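You operate a simulated robot arm through the tools that you are given. There is no shell and no other tool.

The job below is to be done with a simulated robot arm. You get a single attempt, and the scene is never put back.

JOB
Feed fine sand and grit, one measure each, into the blue pot.
Fine: one push at the blue hopper, gate shut, tray out; move the pot to the brown tray, tray in, gate open, one push, gate shut. The other pots, lids and switches stay. Set down upright: what you pick out.

The check looks at the end state, three seconds after you hand in, the way a careful person would. Anything else that was tipped, shoved, dropped, spilled or broken makes it a failure. Lids that push on must go on centred and level and be pressed home; caps that screw on are set level and turned clockwise until they are tight.

ROBOT AND FRAMES
A 7-joint arm with a two-finger gripper, fixed in place. Base frame: the origin is at the foot of the arm, x ahead of it, y to its left, z up. Lengths are in m, angles in rad, forces in N, time in s.
With the tool pointing down near the work surface it reaches from about 0.28 to 0.72 m from the base axis. Its first joint turns from -2.897 to 2.897 rad. Payload 2.94 kg.
The TCP is the grasp point between the finger pads, 0.03 m short of the fingertips. In the tool frame z runs along the fingers and y along their closing line. Largest opening 0.138 m; the body of the gripper starts 0.109 m behind the TCP.
Orientation is that of the tool frame in the base frame, as a unit quaternion [x, y, z, w]. With the fingers straight down and closing along the base's y, the tool's x points along the base's -x, its y along +y and its z along -z.

CONTROLS
- The arm moves only by the tool nudge_tool. Its argument "motion" is a list of rows, each a list of 3 entries, a list of its own where there are three numbers: the shift along the base's x, y, z in m, then the turn, a rotation vector about the base's x, y, z in rad, then the closure in counts, from 0 (fully open) to 255 (shut). In form: [[[x, y, z], [ax, ay, az], gripper], ...]. A call has 1 to 20 rows; each row shifts and turns the commanded pose from where the row before left it. Rows are played at 5 a second. More than 0.05 m and 0.15 rad between two rows, or a gripper value outside its range, and nothing of the call is played. A pose out of reach is approached as far as the arm can. The call stops where the force on the tool passes 60 N (or 10 N more than at its start, if that is more) or the arm is blocked; 0.2 s more then pass. Each finger halts on what it meets, pressing with about 39 N; the grip force reading is that of the motor and also rises with nothing between the fingers. The clock runs only during rows and for 0.2 s after the last one: add rows that do not move to give the fingers time. It gives the time, the measured TCP pose, the force on the tool (base axes), the opening and the grip force at its end, in the units of the frame above (readings bear some noise), with the torque about the TCP (base axes, N m) and any sound that the robot's microphone picked up.
- Cameras (640 x 400 px; columns grow to the right, rows downward): "scene" is fixed at [0.2285, -0.4974, 1.408]; the picture's right is [0.90, -0.43, 0.00], its down [-0.17, -0.36, -0.92] and it looks along [0.39, 0.83, -0.40] (base axes); focal length 344 px, centre (320, 200). "wrist" rides on the gripper at [0.071, 0.019, -0.146] in the tool frame; the picture's right is [-0.26, 0.96, 0.00], its down [-0.85, -0.23, -0.48] and it looks along [-0.46, -0.12, 0.88] (tool axes); focal length 280 px, centre (320, 200). There is no depth. A picture from a camera that has moved, and an enlarged one, comes with that camera's place and axes in the base frame and with its lens. The place of the scene camera against the robot may be out by one fixed shift of up to 0.012 m in any direction.
- grab_frame(camera): a new picture of that camera. No time passes.
- lift_body(by): slides the trunk up (or, below 0, down) by that many m; the arm rides with it, the base frame stays. It gives what a move gives, with no picture.
- enlarge(camera, box): a new picture of the part [left, top, right, bottom] of that camera's present view, enlarged. No time passes.
- close_job(): hands the job in; it is judged then, once.

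Nothing tells you positions but the pictures and the camera data. Unless the task says otherwise, let go and move clear before handing in.

The tools are called by a JSON object that holds its "method" and its "body". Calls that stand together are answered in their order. nudge_tool: Moves the arm, as the interface text tells. Its arguments: {"type":"object","properties":{"motion":{"type":"array","items":{"type":"array"}}},"required":["motion"]} The other tools are called the same way: lift_body (by) slides the trunk up or down; grab_frame (camera) takes a picture; enlarge (camera, box) takes an enlarged picture of a part of a camera's view; close_job () hands the job in.

At the start:

```text
time_s: 0.0
tcp_pos: [0.2772, 0.3854, 1.1261]
tool_rot: [0.0, 1.0, 0.001, 0.0]
wrist_force: [-0.6, -0.4, 0.4]
torque: [-0.01, 0.0, -0.02]
finger_gap: 0.138
finger_force: 0.0
trunk travel left (down, up): [-0.425, 0.029]
```

scene: 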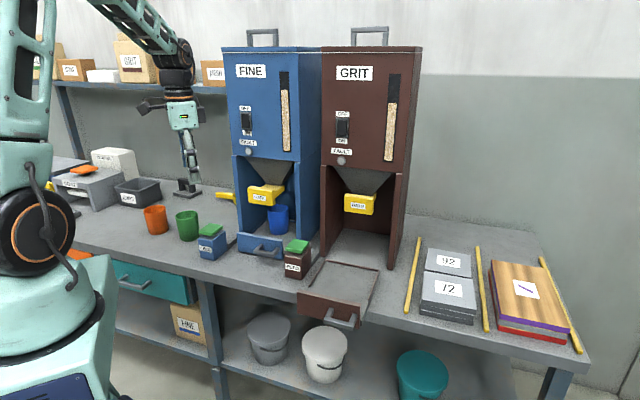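
wrist: 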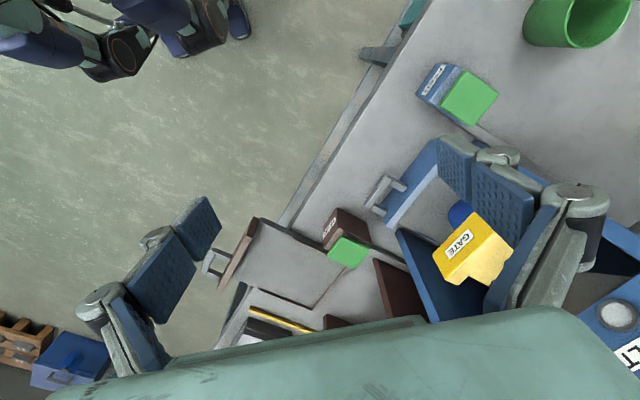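

The scene shows a blue FINE hopper and a brown GRIT hopper, with the blue pot standing in the blue hopper's bay and two push blocks with green tops in front. I'll look at details first before moving anything.

{"method": "enlarge", "body": {"camera": "scene", "box": [180, 150, 340, 270]}}

{"method": "enlarge", "body": {"camera": "scene", "box": [280, 160, 420, 340]}}

{"method": "enlarge", "body": {"camera": "scene", "box": [210, 20, 420, 180]}}

{"method": "enlarge", "body": {"camera": "wrist", "box": [200, 40, 640, 340]}}

{"method": "enlarge", "body": {"camera": "scene", "box": [60, 140, 220, 260]}}

```text
3.33 times, centred on (260, 210) of scene
camera zoom: at [0.2285, -0.4974, 1.408], right [0.9, -0.43, 0.0], down [-0.17, -0.36, -0.92], along [0.39, 0.83, -0.4], focal length 1147 px, centre (520, 167)
```

zoom: 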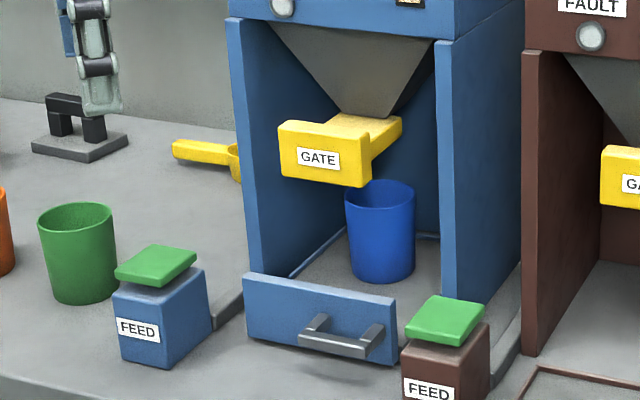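

```text
2.22 times, centred on (350, 250) of scene
camera zoom: at [0.2285, -0.4974, 1.408], right [0.9, -0.43, 0.0], down [-0.17, -0.36, -0.92], along [0.39, 0.83, -0.4], focal length 765 px, centre (253, 89)
```

zoom: 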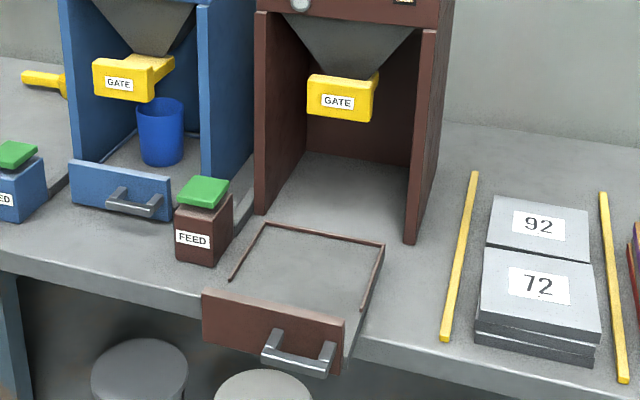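

```text
2.50 times, centred on (315, 100) of scene
camera zoom: at [0.2285, -0.4974, 1.408], right [0.9, -0.43, 0.0], down [-0.17, -0.36, -0.92], along [0.39, 0.83, -0.4], focal length 860 px, centre (332, 450)
```

zoom: 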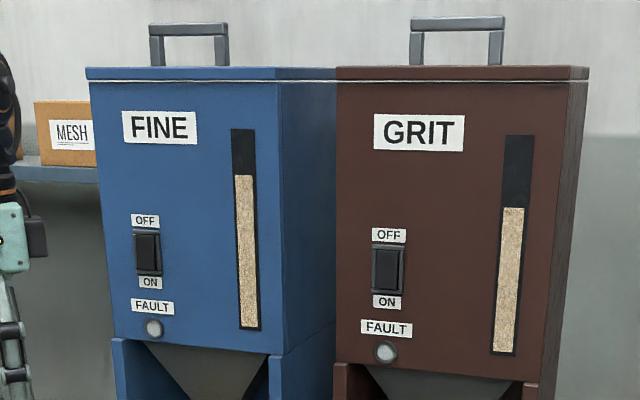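

```text
1.33 times, centred on (420, 190) of wrist
camera zoom: at [0.207, 0.4059, 1.2714], right [0.26, 0.96, 0.0], down [0.85, -0.23, 0.48], along [0.46, -0.12, -0.88], focal length 374 px, centre (187, 213)
```

zoom: 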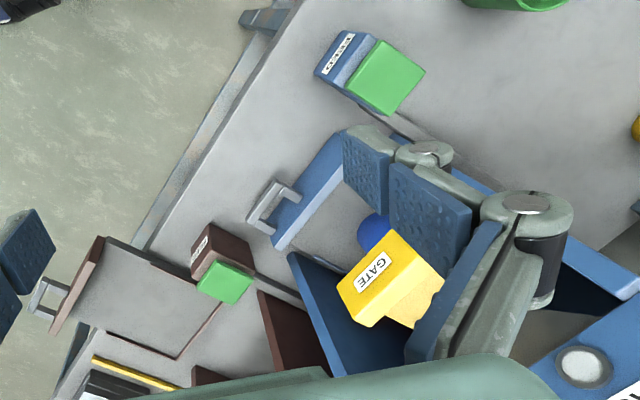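

```text
3.33 times, centred on (140, 200) of scene
camera zoom: at [0.2285, -0.4974, 1.408], right [0.9, -0.43, 0.0], down [-0.17, -0.36, -0.92], along [0.39, 0.83, -0.4], focal length 1147 px, centre (920, 200)
```

zoom: 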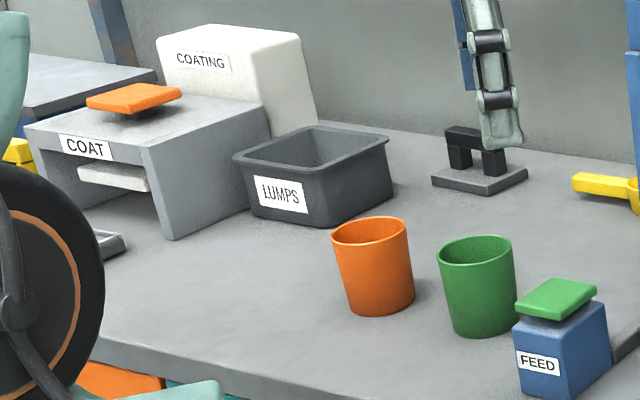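

The workstation stands at 45° to the base. The blue gate looks pulled out (open) and the brown gate pushed in (shut). I'll turn the wrist so the camera faces the machines and survey from there.

{"method": "nudge_tool", "body": {"motion": [[[0, 0, 0], [0, 0, -0.14726], 0], [[0, 0, 0], [0, 0, -0.14726], 0], [[0, 0, 0], [0, 0, -0.14726], 0], [[0, 0, 0], [0, 0, -0.14726], 0], [[0, 0, 0], [0, 0, -0.14726], 0], [[0, 0, 0], [0, 0, -0.14726], 0], [[0, 0, 0], [0, 0, -0.14726], 0], [[0, 0, 0], [0, 0, -0.14726], 0], [[0, 0, 0], [0, 0, -0.14726], 0], [[0, 0, 0], [0, 0, -0.14726], 0], [[0, 0, 0], [0, 0, -0.14726], 0], [[0, 0, 0], [0, 0, -0.14726], 0], [[0, 0, 0], [0, 0, -0.14726], 0], [[0, 0, 0], [0, 0, -0.14726], 0], [[0, 0, 0], [0, 0, -0.14726], 0], [[0, 0, 0], [0, 0, -0.14726], 0]]}}

{"method": "grab_frame", "body": {"camera": "wrist"}}

```text
time_s: 3.4
tcp_pos: [0.2772, 0.3863, 1.1257]
tool_rot: [0.924, 0.382, 0.0, 0.0]
wrist_force: [0.3, -0.4, 1.1]
torque: [0.02, -0.01, -0.05]
finger_gap: 0.1378
finger_force: 0.1
trunk travel left (down, up): [-0.425, 0.029]
```

```text
taken
camera wrist: at [0.3405, 0.4243, 1.2715], right [0.5, -0.87, 0.0], down [-0.76, -0.44, 0.48], along [-0.41, -0.24, -0.88], focal length 280 px, centre (320, 200)
```

wrist: 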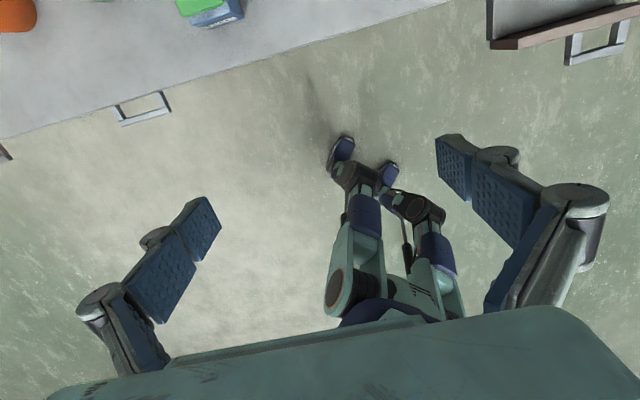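

Now the tool's x axis points toward the machines. I'll tilt the tool to horizontal, moving it slightly forward, so the wrist camera looks at the hoppers from the front.

{"method": "nudge_tool", "body": {"motion": [[[0.008, 0.008, 0], [0.101, -0.101, 0], 0], [[0.008, 0.008, 0], [0.101, -0.101, 0], 0], [[0.008, 0.008, 0], [0.101, -0.101, 0], 0], [[0.008, 0.008, 0], [0.101, -0.101, 0], 0], [[0.008, 0.008, 0], [0.101, -0.101, 0], 0], [[0.008, 0.008, 0], [0.101, -0.101, 0], 0], [[0.008, 0.008, 0], [0.101, -0.101, 0], 0], [[0.008, 0.008, 0], [0.101, -0.101, 0], 0]]}}

{"method": "grab_frame", "body": {"camera": "wrist"}}

{"method": "grab_frame", "body": {"camera": "scene"}}

```text
time_s: 4.2
tcp_pos: [0.3845, 0.3341, 1.112]
tool_rot: [0.944, 0.279, 0.177, -0.016]
wrist_force: [-0.2, 0.2, -0.6]
torque: [-0.09, -0.01, -0.04]
finger_gap: 0.1377
finger_force: 0.1
trunk travel left (down, up): [-0.425, 0.029]
stopped in row 3: the arm was blocked; the commanded pose is now the measured one
```

```text
taken
camera wrist: at [0.403, 0.3371, 1.2739], right [0.31, -0.95, -0.02], down [-0.94, -0.31, 0.14], along [-0.14, -0.02, -0.99], focal length 280 px, centre (320, 200)
```

wrist: 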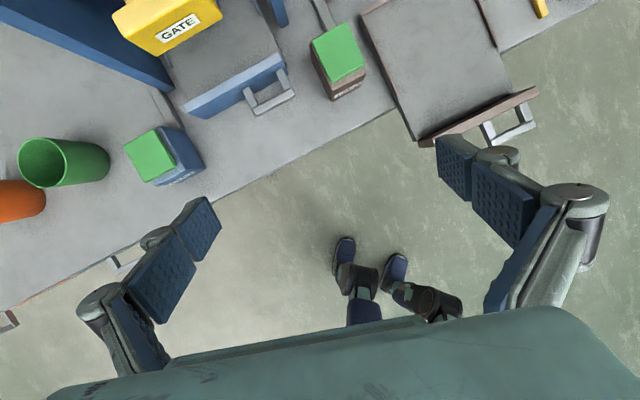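

```text
taken
```

scene: 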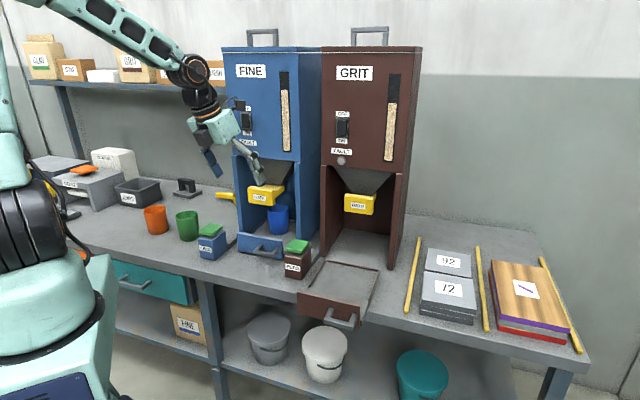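

The tilt was blocked partway and the tool drifted, probably at a joint limit. I'll look at the arm's configuration before trying another path.

{"method": "enlarge", "body": {"camera": "scene", "box": [0, 0, 320, 200]}}

{"method": "enlarge", "body": {"camera": "wrist", "box": [0, 0, 400, 250]}}

{"method": "nudge_tool", "body": {"motion": [[[0, 0, 0], [0, 0, 0], 0], [[0, 0, 0], [0, 0, 0], 0]]}}

```text
2.00 times, centred on (160, 100) of scene
camera zoom: at [0.2285, -0.4974, 1.408], right [0.9, -0.43, 0.0], down [-0.17, -0.36, -0.92], along [0.39, 0.83, -0.4], focal length 688 px, centre (640, 400)
```

zoom: 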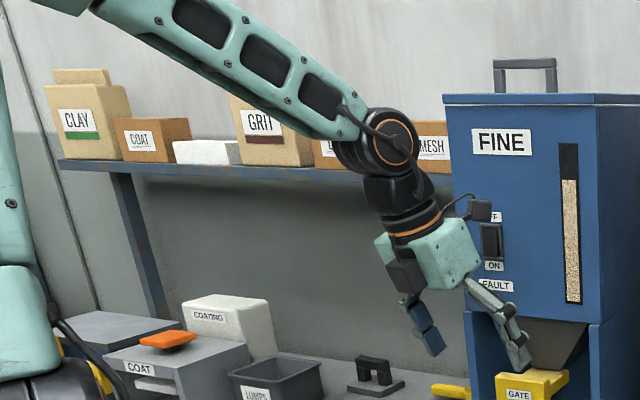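

```text
1.60 times, centred on (200, 125) of wrist
camera zoom: at [0.403, 0.3371, 1.2739], right [0.31, -0.95, -0.02], down [-0.94, -0.31, 0.14], along [-0.14, -0.02, -0.99], focal length 449 px, centre (512, 320)
```

zoom: 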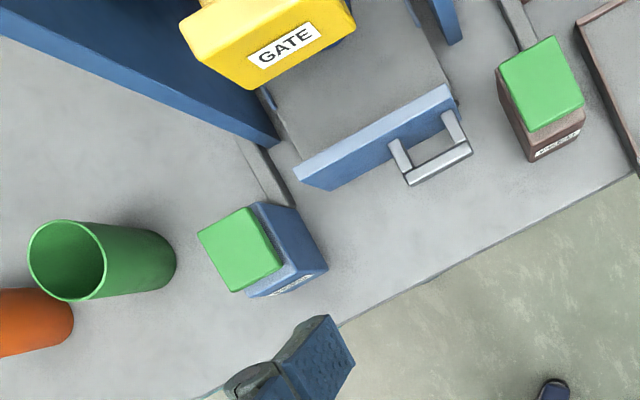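

```text
time_s: 4.8
tcp_pos: [0.383, 0.3331, 1.112]
tool_rot: [0.944, 0.279, 0.176, -0.016]
wrist_force: [0.8, 0.2, 0.6]
torque: [0.02, -0.02, 0.01]
finger_gap: 0.138
finger_force: 0.1
trunk travel left (down, up): [-0.425, 0.029]
```

The arm seems fine here. I'll try small tilts along the arm's own radial direction to see whether the wrist can go to horizontal.

{"method": "nudge_tool", "body": {"motion": [[[0, 0, 0], [0.066, -0.075, 0], 0], [[0, 0, 0], [0.066, -0.075, 0], 0], [[0, 0, 0], [0, 0, 0], 0]]}}

```text
time_s: 5.4
tcp_pos: [0.4469, 0.2475, 1.1057]
tool_rot: [0.948, 0.175, 0.267, -0.006]
wrist_force: [0.0, 0.9, -0.2]
torque: [-0.06, -0.05, -0.03]
finger_gap: 0.1379
finger_force: 0.0
trunk travel left (down, up): [-0.425, 0.029]
stopped in row 3: the arm was blocked; the commanded pose is now the measured one
```

Each tilt also swung the whole arm about its base axis. I'll test whether I can swing it back with a pure base-axis rotation.

{"method": "nudge_tool", "body": {"motion": [[[-0.0115, 0.0192, 0], [0, 0, 0.0436], 0], [[-0.0122, 0.0187, 0], [0, 0, 0.0436], 0], [[-0.013, 0.0182, 0], [0, 0, 0.0436], 0], [[-0.0138, 0.0176, 0], [0, 0, 0.0436], 0], [[0, 0, 0], [0, 0, 0], 0]]}}

{"method": "grab_frame", "body": {"camera": "scene"}}

```text
time_s: 6.3
tcp_pos: [0.4487, 0.2558, 1.1116]
tool_rot: [0.949, 0.167, 0.265, -0.03]
wrist_force: [0.1, -0.5, -0.7]
torque: [0.0, -0.02, 0.03]
finger_gap: 0.1382
finger_force: 0.0
trunk travel left (down, up): [-0.425, 0.029]
stopped in row 4: the arm was blocked; the commanded pose is now the measured one
```

```text
taken
```

scene: 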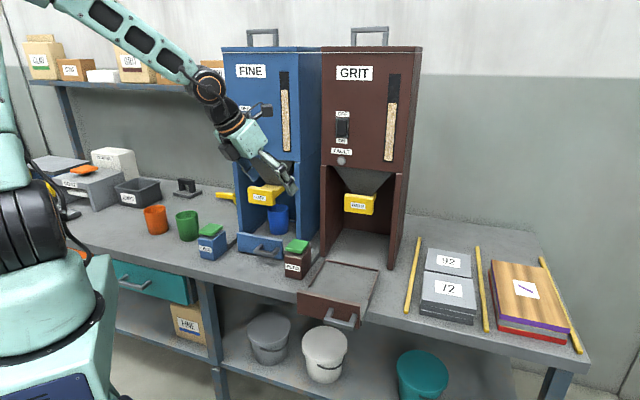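

That pure swing was refused, so I suspect the last joint is at its limit. I'll test small single motions to find which direction is free.

{"method": "nudge_tool", "body": {"motion": [[[0, 0, 0], [0, 0, 0.1], 0], [[0, 0, 0], [0, 0, 0.1], 0], [[0, 0, 0], [0, 0, 0], 0]]}}

```text
time_s: 7.1
tcp_pos: [0.4458, 0.2557, 1.1113]
tool_rot: [0.927, 0.264, 0.26, -0.054]
wrist_force: [-0.8, 0.6, -0.5]
torque: [0.0, 0.04, -0.05]
finger_gap: 0.1381
finger_force: 0.0
trunk travel left (down, up): [-0.425, 0.029]
```

{"method": "nudge_tool", "body": {"motion": [[[-0.0115, 0.0192, 0], [0, 0, 0.0436], 0], [[-0.0122, 0.0187, 0], [0, 0, 0.0436], 0], [[-0.013, 0.0182, 0], [0, 0, 0.0436], 0], [[-0.0138, 0.0176, 0], [0, 0, 0.0436], 0], [[0, 0, 0], [0, 0, 0], 0]]}}

```text
time_s: 8.5
tcp_pos: [0.4403, 0.2748, 1.1118]
tool_rot: [0.923, 0.278, 0.261, -0.056]
wrist_force: [0.0, -0.4, -0.2]
torque: [-0.01, 0.02, 0.05]
finger_gap: 0.1379
finger_force: 0.2
trunk travel left (down, up): [-0.425, 0.029]
stopped in row 5: the arm was blocked; the commanded pose is now the measured one
```

Yaw turns freely, but swinging to the left is resisted. I'll level the tool back to pointing down and turn yaw back the way I came, then check the arm's posture.

{"method": "nudge_tool", "body": {"motion": [[[0, 0, 0], [-0.065, 0.118, 0], 0], [[0, 0, 0], [-0.065, 0.118, 0], 0], [[0, 0, 0], [-0.065, 0.118, 0], 0], [[0, 0, 0], [-0.065, 0.118, 0], 0], [[0, 0, 0], [0, 0, 0], 0]]}}

```text
time_s: 9.7
tcp_pos: [0.4344, 0.2815, 1.1108]
tool_rot: [0.955, 0.295, -0.001, -0.007]
wrist_force: [0.1, 0.2, -0.6]
torque: [0.02, 0.02, 0.01]
finger_gap: 0.1382
finger_force: 0.1
trunk travel left (down, up): [-0.425, 0.029]
```

{"method": "nudge_tool", "body": {"motion": [[[-0.0115, 0.0162, 0], [0, 0, 0.0436], 0], [[-0.0115, 0.0162, 0], [0, 0, 0.0436], 0], [[-0.0115, 0.0162, 0], [0, 0, 0.0436], 0], [[-0.0115, 0.0162, 0], [0, 0, 0.0436], 0], [[0, 0, 0], [0, 0, 0], 0]]}}

{"method": "grab_frame", "body": {"camera": "scene"}}

```text
time_s: 10.9
tcp_pos: [0.3899, 0.3472, 1.1133]
tool_rot: [0.926, 0.377, -0.001, -0.008]
wrist_force: [-1.0, 1.0, 0.3]
torque: [0.01, -0.04, 0.01]
finger_gap: 0.138
finger_force: 0.1
trunk travel left (down, up): [-0.425, 0.029]
```

```text
taken
```

scene: 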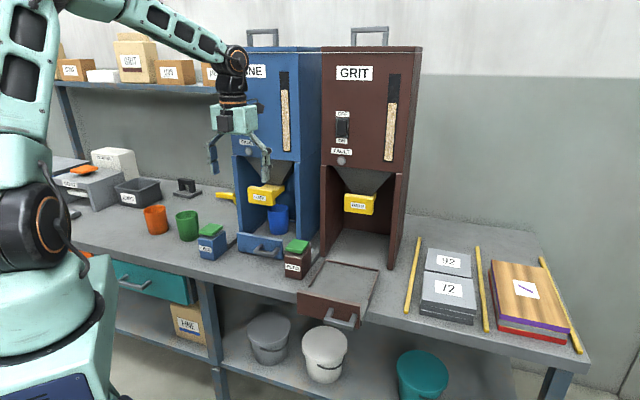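

Everything moves freely again with the tool pointing down; the tilt needs the arm further out and the trunk lower. I'll start with the blue FEED button: go above it with the fingers closed and check from closer.

{"method": "nudge_tool", "body": {"motion": [[[-0.0093, 0.042, -0.01], [0, 0, 0.0467], 255], [[-0.0093, 0.042, -0.01], [0, 0, 0.0467], 255], [[-0.0093, 0.042, -0.01], [0, 0, 0.0467], 255], [[-0.0093, 0.042, -0.01], [0, 0, 0.0467], 255], [[-0.0093, 0.042, -0.01], [0, 0, 0.0467], 255], [[-0.0093, 0.042, -0.01], [0, 0, 0.0467], 255], [[0, 0, 0], [0, 0, 0], 255]]}}

{"method": "grab_frame", "body": {"camera": "wrist"}}

{"method": "grab_frame", "body": {"camera": "scene"}}

```text
time_s: 12.5
tcp_pos: [0.334, 0.5971, 1.0513]
tool_rot: [0.864, 0.503, -0.002, -0.007]
wrist_force: [0.6, -1.9, 0.1]
torque: [0.0, -0.03, 0.03]
finger_gap: 0.0
finger_force: 29.1
trunk travel left (down, up): [-0.425, 0.029]
```

```text
taken
camera wrist: at [0.387, 0.6498, 1.1971], right [0.71, -0.7, -0.01], down [-0.61, -0.63, 0.48], along [-0.34, -0.33, -0.88], focal length 280 px, centre (320, 200)
```

wrist: 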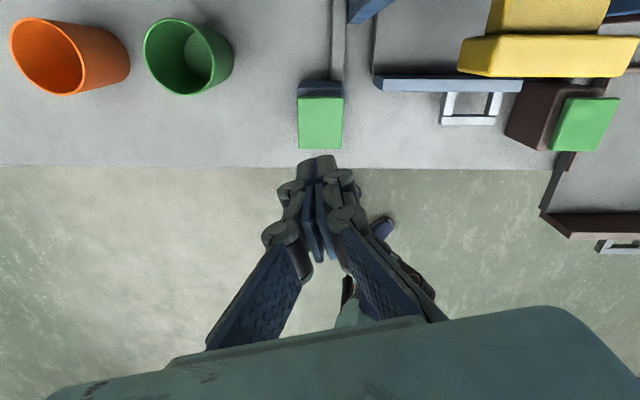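

```text
taken
```

scene: 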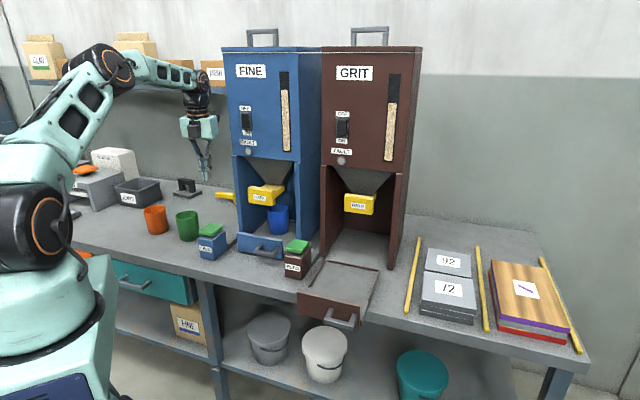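

The blue FEED top triangulates to about (0.326, 0.596, 0.846), with the table at about z 0.75. I'll centre over it, level the tool, and descend to just above.

{"method": "nudge_tool", "body": {"motion": [[[-0.004, 0, -0.03], [-0.005, -0.005, 0], 255], [[-0.004, -0.001, -0.04], [-0.005, -0.0055, 0], 255], [[0, 0, -0.04], [0, 0, 0], 255], [[0, 0, -0.035], [0, 0, 0], 255], [[0, 0, 0], [0, 0, 0], 255], [[0, 0, 0], [0, 0, 0], 255]]}}

{"method": "grab_frame", "body": {"camera": "wrist"}}

{"method": "enlarge", "body": {"camera": "scene", "box": [160, 150, 280, 270]}}

```text
time_s: 13.9
tcp_pos: [0.325, 0.596, 0.9063]
tool_rot: [0.864, 0.503, -0.001, 0.0]
wrist_force: [1.0, 0.6, 1.0]
torque: [-0.03, 0.03, -0.01]
finger_gap: 0.0
finger_force: 28.3
trunk travel left (down, up): [-0.425, 0.029]
```

```text
taken
camera wrist: at [0.378, 0.6497, 1.0513], right [0.71, -0.7, 0.0], down [-0.62, -0.62, 0.48], along [-0.34, -0.34, -0.88], focal length 280 px, centre (320, 200)
```

wrist: 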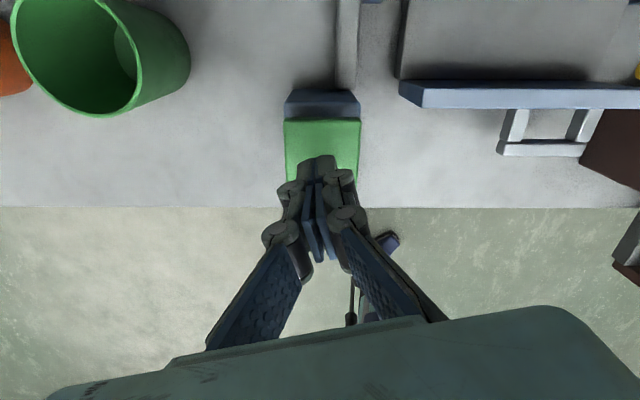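

```text
3.33 times, centred on (220, 210) of scene
camera zoom: at [0.2285, -0.4974, 1.408], right [0.9, -0.43, 0.0], down [-0.17, -0.36, -0.92], along [0.39, 0.83, -0.4], focal length 1147 px, centre (653, 167)
```

zoom: 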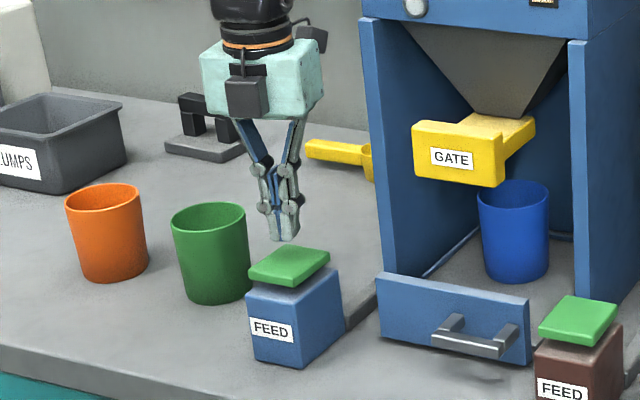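

The fingertips are about 3 cm above the green top, centred. I'll press it slowly once.

{"method": "nudge_tool", "body": {"motion": [[[0.002, 0.002, -0.01], [0, 0, 0], 255], [[0, 0, -0.01], [0, 0, 0], 255], [[0, 0, -0.004], [0, 0, 0], 255], [[0, 0, -0.004], [0, 0, 0], 255], [[0, 0, -0.003], [0, 0, 0], 255], [[0, 0, -0.003], [0, 0, 0], 255]]}}

```text
time_s: 15.3
tcp_pos: [0.3279, 0.5997, 0.8737]
tool_rot: [0.864, 0.503, 0.0, 0.0]
wrist_force: [0.3, -1.2, 2.9]
torque: [-0.06, 0.01, -0.03]
finger_gap: 0.006
finger_force: 29.0
trunk travel left (down, up): [-0.425, 0.029]
heard: click
```

I heard a click, so the push registered. I'll release by lifting straight up and listen for the feed.

{"method": "nudge_tool", "body": {"motion": [[[0, 0, 0.015], [0, 0, 0], 255], [[0, 0, 0.03], [0, 0, 0], 255], [[0, 0, 0.04], [0, 0, 0], 255], [[0, 0, 0.04], [0, 0, 0], 255], [[0, 0, 0], [0, 0, 0], 255], [[0, 0, 0], [0, 0, 0], 255], [[0, 0, 0], [0, 0, 0], 255], [[0, 0, 0], [0, 0, 0], 255]]}}

{"method": "enlarge", "body": {"camera": "scene", "box": [180, 150, 340, 270]}}

{"method": "enlarge", "body": {"camera": "scene", "box": [210, 20, 420, 180]}}

{"method": "grab_frame", "body": {"camera": "wrist"}}

```text
time_s: 17.1
tcp_pos: [0.3291, 0.5997, 0.9966]
tool_rot: [0.864, 0.503, 0.0, 0.0]
wrist_force: [0.1, -0.2, 0.2]
torque: [0.0, 0.0, 0.0]
finger_gap: 0.0002
finger_force: 28.7
trunk travel left (down, up): [-0.425, 0.029]
```

```text
3.33 times, centred on (260, 210) of scene
camera zoom: at [0.2285, -0.4974, 1.408], right [0.9, -0.43, 0.0], down [-0.17, -0.36, -0.92], along [0.39, 0.83, -0.4], focal length 1147 px, centre (520, 167)
```

zoom: 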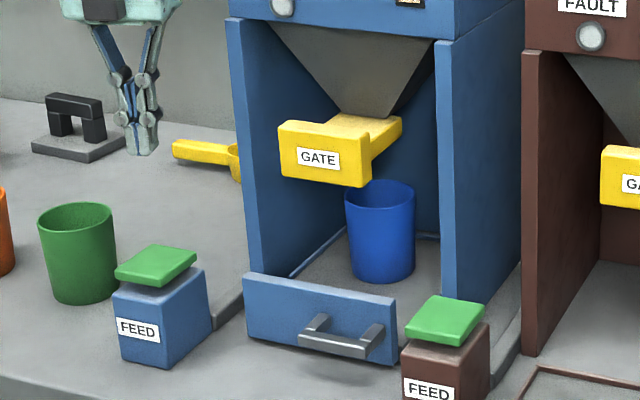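

```text
2.50 times, centred on (315, 100) of scene
camera zoom: at [0.2285, -0.4974, 1.408], right [0.9, -0.43, 0.0], down [-0.17, -0.36, -0.92], along [0.39, 0.83, -0.4], focal length 860 px, centre (332, 450)
```

zoom: 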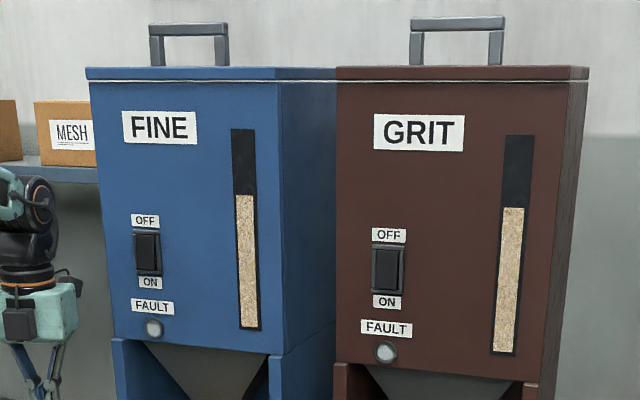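

```text
taken
camera wrist: at [0.3814, 0.6535, 1.1421], right [0.71, -0.7, 0.0], down [-0.62, -0.62, 0.48], along [-0.34, -0.34, -0.88], focal length 280 px, centre (320, 200)
```

wrist: 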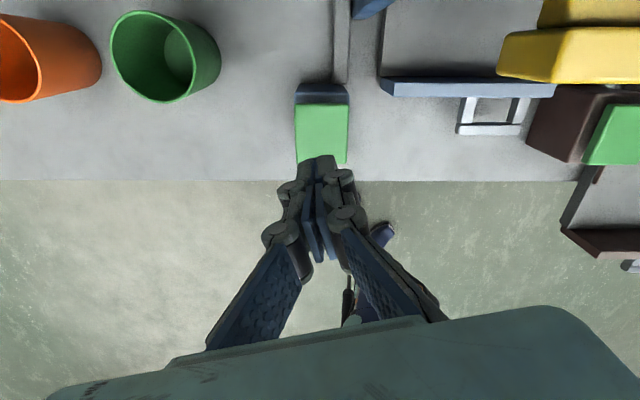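

The FINE gauge dropped by one measure and the fault lamp stays dark. Next I shut the blue gate: I'll back off in front of the blue hopper, turn the tool square to it, then lower the trunk so the tool can be tilted to horizontal.

{"method": "nudge_tool", "body": {"motion": [[[0.003, -0.035, 0.034], [0, 0, -0.0448], 255], [[0.003, -0.035, 0.034], [0, 0, -0.0448], 255], [[0.003, -0.035, 0.034], [0, 0, -0.0448], 255], [[0.003, -0.035, 0.034], [0, 0, -0.0448], 255], [[0.003, -0.035, 0.034], [0, 0, -0.0448], 255], [[0.003, -0.035, 0.034], [0, 0, -0.0448], 255], [[0, 0, 0.04], [0, 0, 0], 255], [[0, 0, 0], [0, 0, 0], 255]]}}

{"method": "lift_body", "body": {"by": -0.2}}

{"method": "grab_frame", "body": {"camera": "scene"}}

```text
time_s: 18.9
tcp_pos: [0.3463, 0.3896, 1.2398]
tool_rot: [0.924, 0.381, -0.001, 0.0]
wrist_force: [0.1, 0.2, -0.4]
torque: [-0.01, -0.03, -0.01]
finger_gap: 0.0
finger_force: 28.4
trunk travel left (down, up): [-0.425, 0.029]
```

```text
time_s: 21.1
tcp_pos: [0.3458, 0.3892, 1.0418]
tool_rot: [0.924, 0.382, 0.0, 0.0]
wrist_force: [-0.4, -0.6, 0.2]
torque: [0.0, -0.02, 0.0]
finger_gap: 0.0
finger_force: 28.7
trunk travel left (down, up): [-0.225, 0.229]
```

```text
taken
```

scene: 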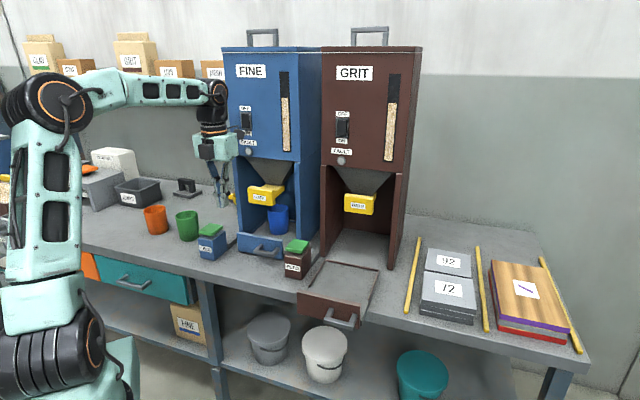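

The forearm is about level now. I'll raise the tool, lower the trunk some more, and then tilt toward horizontal in small steps.

{"method": "nudge_tool", "body": {"motion": [[[0, 0, 0.04], [0, 0, 0], 255], [[0, 0, 0.04], [0, 0, 0], 255], [[0, 0, 0.04], [0, 0, 0], 255], [[0, 0, 0], [0, 0, 0], 255]]}}

{"method": "lift_body", "body": {"by": -0.14}}

{"method": "nudge_tool", "body": {"motion": [[[0.007, 0.007, 0], [0.101, -0.101, 0], 255], [[0.007, 0.007, 0], [0.101, -0.101, 0], 255], [[0.007, 0.007, 0], [0.101, -0.101, 0], 255], [[0.007, 0.007, 0], [0.101, -0.101, 0], 255], [[0, 0, 0], [0, 0, 0], 255]]}}

{"method": "grab_frame", "body": {"camera": "scene"}}

```text
time_s: 22.1
tcp_pos: [0.347, 0.3894, 1.1627]
tool_rot: [0.924, 0.383, -0.001, 0.0]
wrist_force: [-0.3, -0.8, 0.0]
torque: [0.0, 0.01, -0.01]
finger_gap: 0.0002
finger_force: 28.9
trunk travel left (down, up): [-0.225, 0.229]
```

```text
time_s: 23.7
tcp_pos: [0.3476, 0.3885, 1.0224]
tool_rot: [0.924, 0.383, 0.0, 0.0]
wrist_force: [1.0, 0.1, -0.8]
torque: [0.02, -0.03, 0.0]
finger_gap: 0.0001
finger_force: 29.0
trunk travel left (down, up): [-0.085, 0.369]
```

```text
time_s: 24.7
tcp_pos: [0.4794, 0.2954, 1.0266]
tool_rot: [0.939, 0.234, 0.246, -0.055]
wrist_force: [-0.9, 1.1, 0.2]
torque: [-0.11, -0.05, -0.08]
finger_gap: 0.0
finger_force: 28.6
trunk travel left (down, up): [-0.085, 0.369]
stopped in row 4: the arm was blocked; the commanded pose is now the measured one
```

```text
taken
```

scene: 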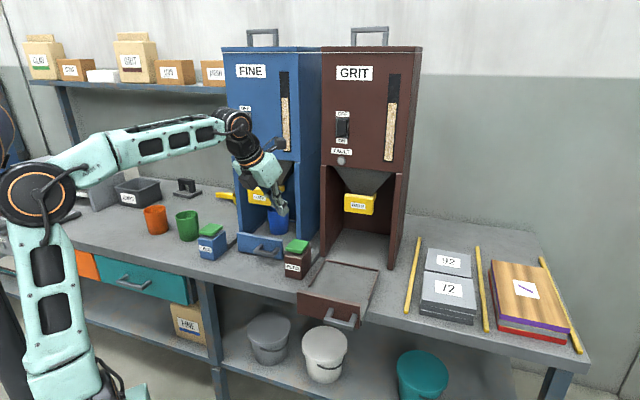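

The same sideways swing happened, likely because the elbow rearranges too fast for the arm to follow when the upper arm is near vertical. I'll try tilting in much smaller steps from here.

{"method": "nudge_tool", "body": {"motion": [[[0.002, 0.001, 0], [0.01, -0.018, 0], 255], [[0.002, 0.001, 0], [0.01, -0.018, 0], 255], [[0.002, 0.001, 0], [0.01, -0.018, 0], 255], [[0.002, 0.001, 0], [0.01, -0.018, 0], 255], [[0.002, 0.001, 0], [0.01, -0.018, 0], 255], [[0.002, 0.001, 0], [0.01, -0.018, 0], 255], [[0.002, 0.001, 0], [0.01, -0.018, 0], 255], [[0.002, 0.001, 0], [0.01, -0.018, 0], 255], [[0.002, 0.001, 0], [0.01, -0.018, 0], 255], [[0.002, 0.001, 0], [0.01, -0.018, 0], 255]]}}

{"method": "grab_frame", "body": {"camera": "scene"}}

```text
time_s: 26.4
tcp_pos: [0.5368, 0.2252, 1.0333]
tool_rot: [0.932, 0.154, 0.32, -0.076]
wrist_force: [0.2, -0.4, -0.1]
torque: [0.03, 0.01, -0.02]
finger_gap: 0.0002
finger_force: 28.4
trunk travel left (down, up): [-0.085, 0.369]
stopped in row 8: the arm was blocked; the commanded pose is now the measured one
```

```text
taken
```

scene: 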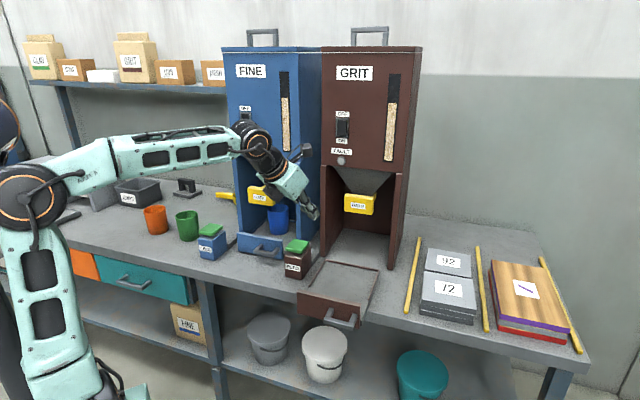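

The swing persists even at slow speed, so I think the turned-round wrist (tool x outward) leaves the last joint cramped. I'll level the tool again and turn it back the other way (tool x toward the base) before tilting.

{"method": "nudge_tool", "body": {"motion": [[[0, 0, 0], [-0.0516, 0.1233, 0], 255], [[0, 0, 0], [-0.0516, 0.1233, 0], 255], [[0, 0, 0], [-0.0516, 0.1233, 0], 255], [[0, 0, 0], [-0.0516, 0.1233, 0], 255], [[0, 0, 0], [-0.0516, 0.1233, 0], 255], [[0, 0, 0], [0, 0, 0], 255]]}}

{"method": "nudge_tool", "body": {"motion": [[[-0.01, 0.009, 0], [0, 0, 0.147], 255], [[-0.01, 0.009, 0], [0, 0, 0.147], 255], [[-0.01, 0.009, 0], [0, 0, 0.147], 255], [[-0.01, 0.009, 0], [0, 0, 0.147], 255], [[-0.01, 0.009, 0], [0, 0, 0.147], 255], [[-0.01, 0.009, 0], [0, 0, 0.147], 255], [[-0.01, 0.009, 0], [0, 0, 0.147], 255], [[-0.01, 0.009, 0], [0, 0, 0.147], 255], [[-0.01, 0.009, 0], [0, 0, 0.147], 255], [[-0.01, 0.009, 0], [0, 0, 0.147], 255], [[-0.01, 0.009, 0], [0, 0, 0.147], 255], [[-0.01, 0.009, 0], [0, 0, 0.147], 255], [[-0.01, 0.009, 0], [0, 0, 0.147], 255], [[-0.01, 0.009, 0], [0, 0, 0.147], 255], [[-0.01, 0.009, 0], [0, 0, 0.147], 255], [[-0.01, 0.009, 0], [0, 0, 0.147], 255], [[-0.01, 0.009, 0], [0, 0, 0.147], 255], [[-0.01, 0.009, 0], [0, 0, 0.147], 255], [[0, 0, 0], [0, 0, 0.147], 255], [[0, 0, 0], [0, 0, 0.147], 255]]}}

{"method": "grab_frame", "body": {"camera": "scene"}}

```text
time_s: 27.8
tcp_pos: [0.5276, 0.2336, 1.0252]
tool_rot: [0.985, 0.171, -0.001, -0.006]
wrist_force: [-0.3, 0.2, 0.1]
torque: [-0.01, 0.03, 0.04]
finger_gap: 0.0
finger_force: 28.7
out of reach, approached as far as the arm can: row 5
trunk travel left (down, up): [-0.085, 0.369]
```

```text
time_s: 32.0
tcp_pos: [0.347, 0.3967, 1.0262]
tool_rot: [-0.073, 0.997, -0.006, 0.002]
wrist_force: [-0.5, 0.3, 0.6]
torque: [-0.02, 0.06, -0.04]
finger_gap: 0.0001
finger_force: 28.3
trunk travel left (down, up): [-0.085, 0.369]
```

```text
taken
```

scene: 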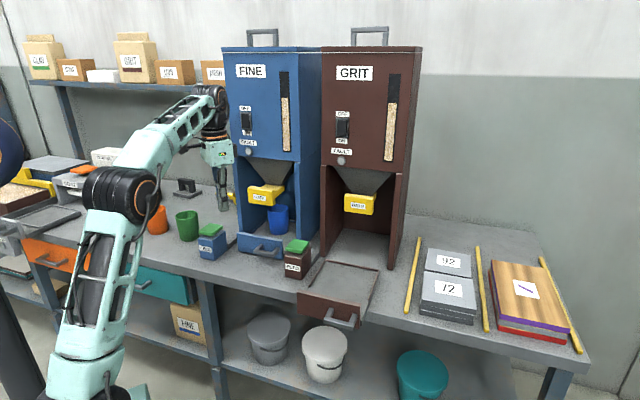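

{"method": "nudge_tool", "body": {"motion": [[[0, 0, 0], [0, 0, 0.128], 255], [[0, 0, 0], [0, 0, 0.128], 255], [[0, 0, 0], [0, 0, 0.128], 255], [[0, 0, 0], [0, 0, 0.128], 255], [[0, 0, 0], [0, 0, 0.128], 255], [[0, 0, 0], [0, 0, 0], 255]]}}

{"method": "nudge_tool", "body": {"motion": [[[0.003, 0.003, 0], [0.05, -0.05, 0], 255], [[0.003, 0.003, 0], [0.05, -0.05, 0], 255], [[0.003, 0.003, 0], [0.05, -0.05, 0], 255], [[0.003, 0.003, 0], [0.05, -0.05, 0], 255], [[0, 0, 0], [0, 0, 0], 255]]}}

{"method": "grab_frame", "body": {"camera": "scene"}}

```text
time_s: 33.4
tcp_pos: [0.3469, 0.3954, 1.0274]
tool_rot: [-0.382, 0.924, -0.005, 0.002]
wrist_force: [0.1, -0.8, -0.9]
torque: [0.01, 0.03, 0.04]
finger_gap: 0.0001
finger_force: 28.1
trunk travel left (down, up): [-0.085, 0.369]
```

```text
time_s: 34.6
tcp_pos: [0.3588, 0.4084, 1.0264]
tool_rot: [-0.376, 0.916, 0.05, 0.134]
wrist_force: [-0.7, 0.5, 0.0]
torque: [0.04, 0.03, -0.02]
finger_gap: 0.0
finger_force: 28.2
trunk travel left (down, up): [-0.085, 0.369]
```

```text
taken
```

scene: 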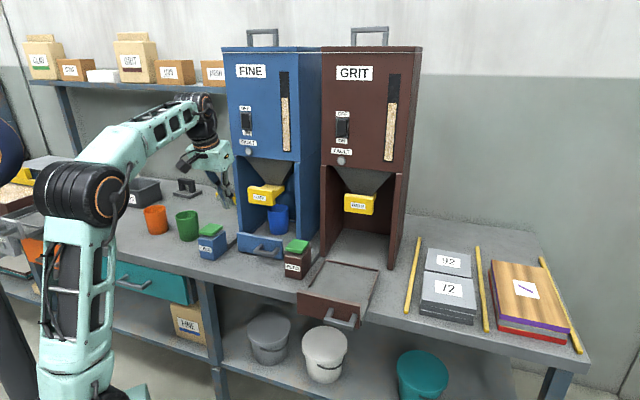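

That worked without any swing: with tool x toward the base the tilt is tracked. I'll continue tilting toward horizontal.

{"method": "nudge_tool", "body": {"motion": [[[0.005, 0.005, 0], [0.07, -0.07, 0], 255], [[0.005, 0.005, 0], [0.07, -0.07, 0], 255], [[0.005, 0.005, 0], [0.07, -0.07, 0], 255], [[0.005, 0.005, 0], [0.07, -0.07, 0], 255], [[0.005, 0.005, 0], [0.07, -0.07, 0], 255], [[0.005, 0.005, 0], [0.07, -0.07, 0], 255], [[0, 0, 0], [0, 0, 0], 255]]}}

{"method": "grab_frame", "body": {"camera": "scene"}}

{"method": "grab_frame", "body": {"camera": "wrist"}}

```text
time_s: 35.9
tcp_pos: [0.4094, 0.4381, 0.94]
tool_rot: [-0.345, 0.882, 0.126, 0.295]
wrist_force: [-0.4, -1.3, -0.3]
torque: [0.01, -0.01, -0.01]
finger_gap: 0.0
finger_force: 29.0
trunk travel left (down, up): [-0.085, 0.369]
stopped in row 6: the arm was blocked; the commanded pose is now the measured one
```

```text
taken
```

scene: 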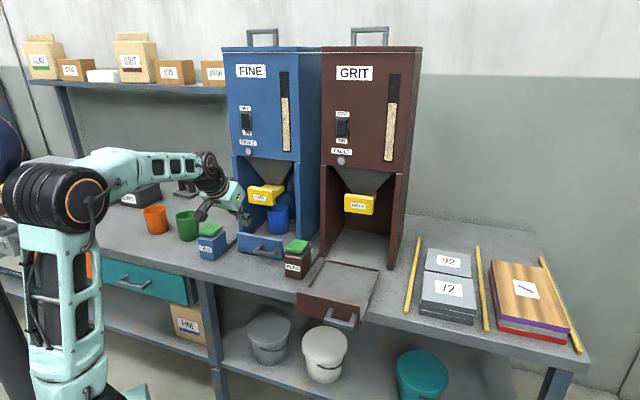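

```text
taken
camera wrist: at [0.2924, 0.3535, 1.0131], right [-0.5, 0.85, 0.18], down [0.45, 0.08, 0.89], along [0.74, 0.53, -0.42], focal length 280 px, centre (320, 200)
```

wrist: 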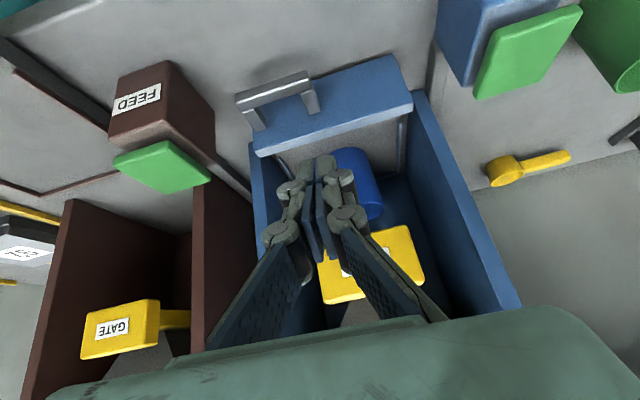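

The tilt got further (about 37°), but the tool sagged and stopped. It is clear of everything, in front of the blue bay. I'll lift back up a little and proceed in small steps.

{"method": "nudge_tool", "body": {"motion": [[[-0.003, -0.003, 0.01], [0, 0, 0], 255], [[-0.003, -0.003, 0.01], [0, 0, 0], 255], [[-0.003, -0.003, 0.01], [0, 0, 0], 255], [[0, 0, 0.01], [0, 0, 0], 255], [[0, 0, 0.01], [0, 0, 0], 255], [[0, 0, 0], [0, 0, 0], 255]]}}

{"method": "grab_frame", "body": {"camera": "scene"}}

```text
time_s: 37.5
tcp_pos: [0.4124, 0.4278, 0.9673]
tool_rot: [-0.34, 0.891, 0.119, 0.276]
wrist_force: [0.1, 0.5, 0.4]
torque: [0.0, -0.01, 0.01]
finger_gap: 0.0
finger_force: 28.5
trunk travel left (down, up): [-0.085, 0.369]
stopped in row 6: the arm was blocked; the commanded pose is now the measured one
```

```text
taken
```

scene: 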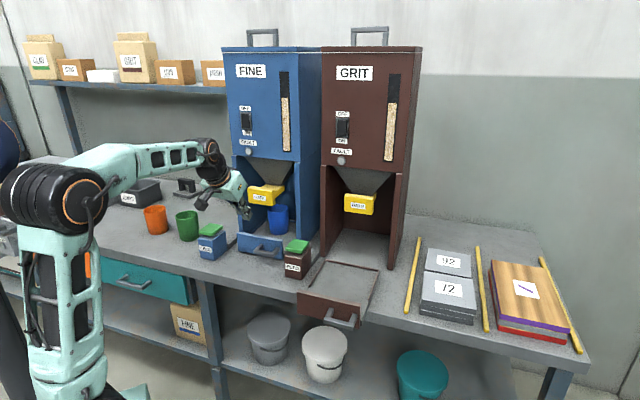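

{"method": "enlarge", "body": {"camera": "scene", "box": [0, 80, 240, 400]}}

{"method": "grab_frame", "body": {"camera": "wrist"}}

```text
1.25 times, centred on (120, 240) of scene
camera zoom: at [0.2285, -0.4974, 1.408], right [0.9, -0.43, 0.0], down [-0.17, -0.36, -0.92], along [0.39, 0.83, -0.4], focal length 430 px, centre (570, 150)
```

zoom: 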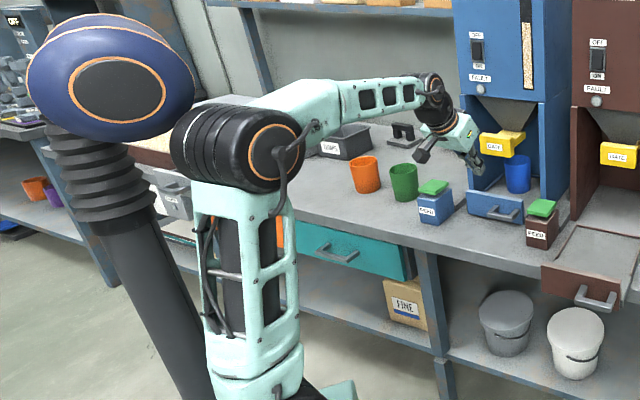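

```text
taken
camera wrist: at [0.2957, 0.3453, 1.0457], right [-0.49, 0.86, 0.18], down [0.48, 0.1, 0.87], along [0.73, 0.51, -0.46], focal length 280 px, centre (320, 200)
```

wrist: 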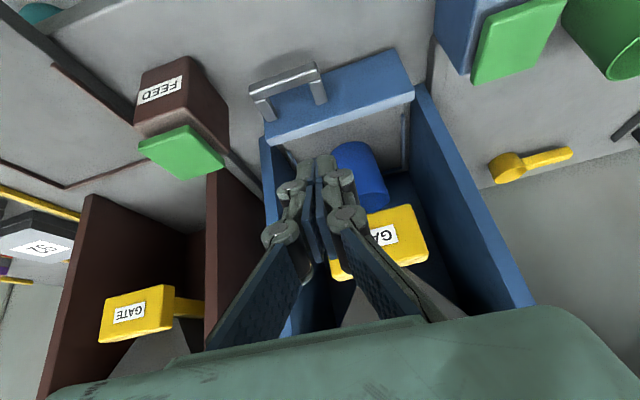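

That explains it: the robot's head stands beside the arm and the elbow bumps it when the upper arm leans back. With this 35° tilt I can already push the blue gate in, and moving forward frees the elbow. I'll advance to just short of the gate handle, centred on it.

{"method": "nudge_tool", "body": {"motion": [[[0.0064, 0.0106, 0.003], [0, 0, 0], 255], [[0.0064, 0.0106, 0.003], [0, 0, 0], 255], [[0.0064, 0.0106, 0.003], [0, 0, 0], 255], [[0.0064, 0.0106, 0.003], [0, 0, 0], 255], [[0.0064, 0.0106, 0.003], [0, 0, 0], 255], [[0.0064, 0.0106, 0.003], [0, 0, 0], 255], [[0, 0, 0], [0, 0, 0], 255]]}}

{"method": "enlarge", "body": {"camera": "scene", "box": [180, 130, 340, 250]}}

{"method": "grab_frame", "body": {"camera": "wrist"}}

```text
time_s: 39.1
tcp_pos: [0.4474, 0.4918, 0.9893]
tool_rot: [-0.341, 0.89, 0.121, 0.278]
wrist_force: [-0.2, 0.5, 0.8]
torque: [0.04, 0.02, 0.0]
finger_gap: 0.0002
finger_force: 28.2
trunk travel left (down, up): [-0.085, 0.369]
```

```text
3.33 times, centred on (260, 190) of scene
camera zoom: at [0.2285, -0.4974, 1.408], right [0.9, -0.43, 0.0], down [-0.17, -0.36, -0.92], along [0.39, 0.83, -0.4], focal length 1147 px, centre (520, 233)
```

zoom: 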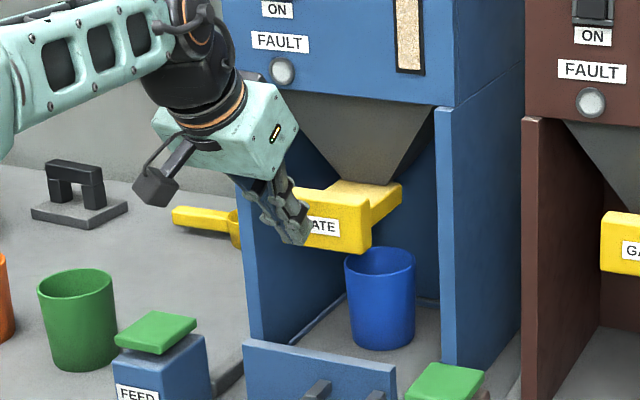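

```text
taken
camera wrist: at [0.3317, 0.4093, 1.0674], right [-0.49, 0.85, 0.18], down [0.48, 0.1, 0.87], along [0.73, 0.51, -0.46], focal length 280 px, centre (320, 200)
```

wrist: 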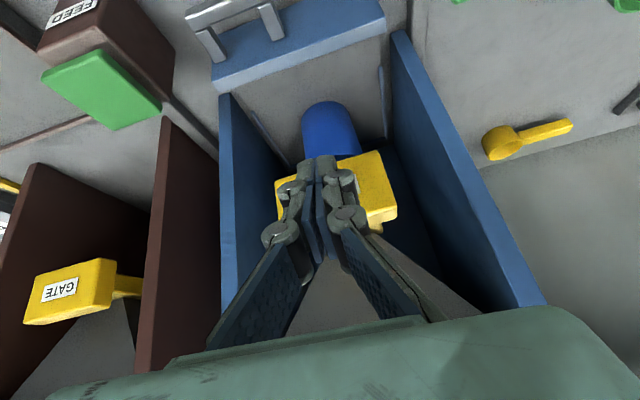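

The fingertips are about 3–4 cm short of the gate handle and centred on it. I'll push forward slowly.

{"method": "nudge_tool", "body": {"motion": [[[0.0037, 0.0077, 0], [0, 0, 0], 255], [[0.0057, 0.0057, 0], [0, 0, 0], 255], [[0.0057, 0.0057, 0], [0, 0, 0], 255], [[0.0057, 0.0057, 0], [0, 0, 0], 255], [[0.0057, 0.0057, 0], [0, 0, 0], 255], [[0.0057, 0.0057, 0], [0, 0, 0], 255]]}}

{"method": "enlarge", "body": {"camera": "scene", "box": [180, 130, 340, 250]}}

```text
time_s: 40.5
tcp_pos: [0.4798, 0.527, 0.989]
tool_rot: [-0.341, 0.89, 0.12, 0.278]
wrist_force: [-0.3, -1.1, -0.7]
torque: [-0.03, 0.0, 0.0]
finger_gap: 0.0
finger_force: 29.1
trunk travel left (down, up): [-0.085, 0.369]
```

```text
3.33 times, centred on (260, 190) of scene
camera zoom: at [0.2285, -0.4974, 1.408], right [0.9, -0.43, 0.0], down [-0.17, -0.36, -0.92], along [0.39, 0.83, -0.4], focal length 1147 px, centre (520, 233)
```

zoom: 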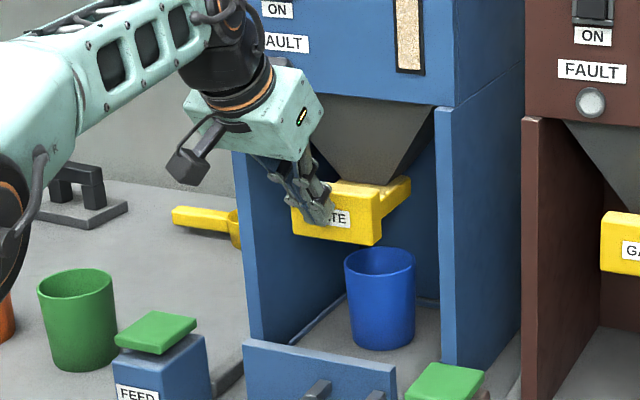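

The gate is sliding in with little force. I'll keep pushing until it meets its stop.

{"method": "nudge_tool", "body": {"motion": [[[0.0045, 0.0045, 0], [0, 0, 0], 255], [[0.0045, 0.0045, 0], [0, 0, 0], 255], [[0.0045, 0.0045, 0], [0, 0, 0], 255], [[0.0045, 0.0045, 0], [0, 0, 0], 255], [[0.0045, 0.0045, 0], [0, 0, 0], 255], [[0.0035, 0.0035, 0], [0, 0, 0], 255], [[0.0035, 0.0035, 0], [0, 0, 0], 255]]}}

{"method": "enlarge", "body": {"camera": "scene", "box": [180, 130, 340, 250]}}

{"method": "grab_frame", "body": {"camera": "wrist"}}

```text
time_s: 41.9
tcp_pos: [0.4967, 0.5446, 0.9905]
tool_rot: [-0.342, 0.893, 0.116, 0.269]
wrist_force: [-21.4, -22.8, 10.0]
torque: [-0.17, 0.12, 0.0]
finger_gap: 0.006
finger_force: 28.3
trunk travel left (down, up): [-0.085, 0.369]
stopped in row 6: the force on the tool passed its limit at 64 N (the readings are from after the stop); the commanded pose is now the measured one
```

```text
3.33 times, centred on (260, 190) of scene
camera zoom: at [0.2285, -0.4974, 1.408], right [0.9, -0.43, 0.0], down [-0.17, -0.36, -0.92], along [0.39, 0.83, -0.4], focal length 1147 px, centre (520, 233)
```

zoom: 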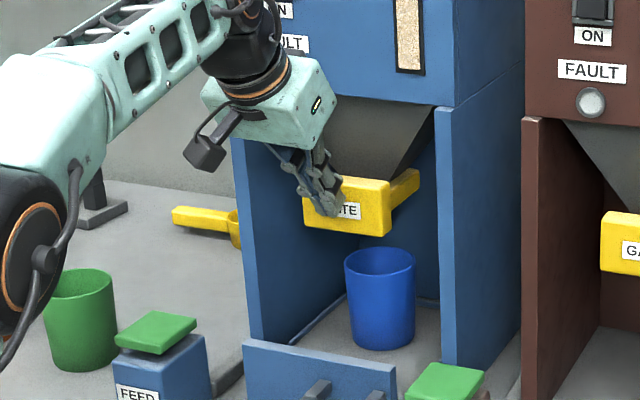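

```text
taken
camera wrist: at [0.3816, 0.4636, 1.0709], right [-0.49, 0.86, 0.17], down [0.49, 0.11, 0.86], along [0.72, 0.5, -0.47], focal length 280 px, centre (320, 200)
```

wrist: 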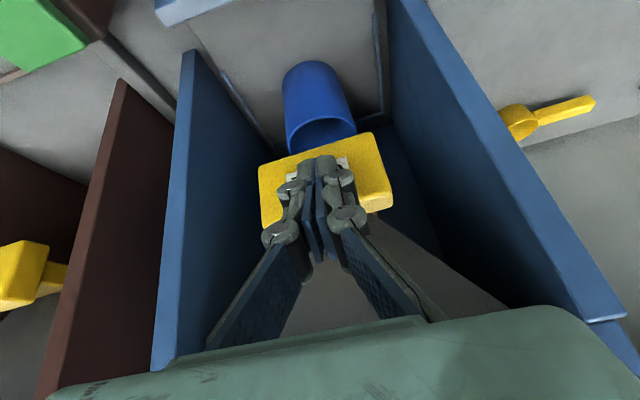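

The tool met a firm stop with the gate visibly further in. I'll back off a few centimetres and compare the blue gate with the (shut) brown one.

{"method": "nudge_tool", "body": {"motion": [[[-0.008, -0.008, 0], [0, 0, 0], 255], [[-0.015, -0.015, 0], [0, 0, 0], 255], [[-0.02, -0.02, 0], [0, 0, 0], 255], [[-0.02, -0.02, 0], [0, 0, 0], 255], [[0, 0, 0], [0, 0, 0], 255]]}}

{"method": "enlarge", "body": {"camera": "scene", "box": [225, 130, 325, 230]}}

{"method": "enlarge", "body": {"camera": "scene", "box": [310, 140, 410, 240]}}

{"method": "grab_frame", "body": {"camera": "wrist"}}

```text
time_s: 43.1
tcp_pos: [0.4384, 0.4843, 0.9848]
tool_rot: [-0.342, 0.893, 0.115, 0.269]
wrist_force: [0.3, -0.2, -0.7]
torque: [0.0, 0.02, -0.02]
finger_gap: 0.0001
finger_force: 28.2
trunk travel left (down, up): [-0.085, 0.369]
```

```text
4.00 times, centred on (275, 180) of scene
camera zoom: at [0.2285, -0.4974, 1.408], right [0.9, -0.43, 0.0], down [-0.17, -0.36, -0.92], along [0.39, 0.83, -0.4], focal length 1377 px, centre (500, 280)
```

zoom: 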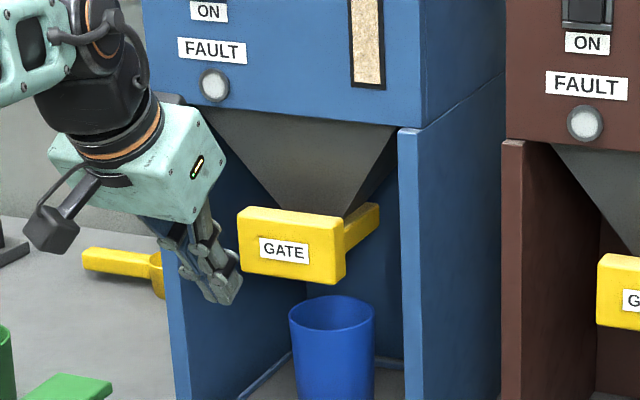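

```text
4.00 times, centred on (360, 190) of scene
camera zoom: at [0.2285, -0.4974, 1.408], right [0.9, -0.43, 0.0], down [-0.17, -0.36, -0.92], along [0.39, 0.83, -0.4], focal length 1377 px, centre (160, 240)
```

zoom: 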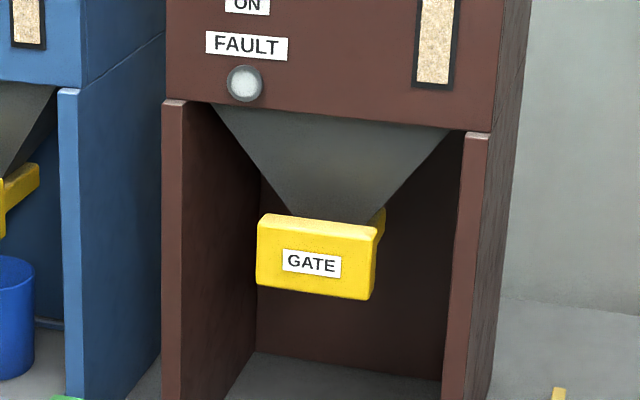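

```text
taken
camera wrist: at [0.3236, 0.4044, 1.0661], right [-0.49, 0.86, 0.17], down [0.49, 0.11, 0.86], along [0.72, 0.5, -0.47], focal length 280 px, centre (320, 200)
```

wrist: 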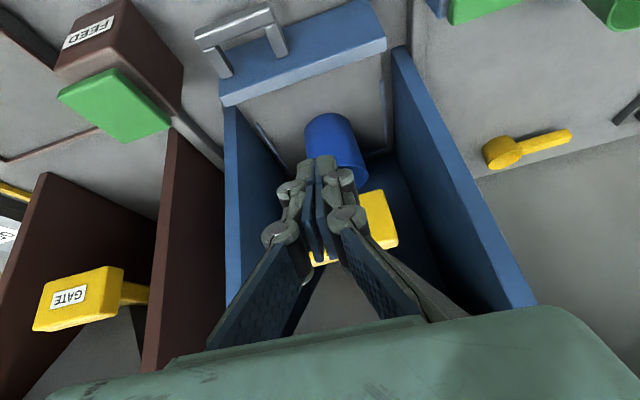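

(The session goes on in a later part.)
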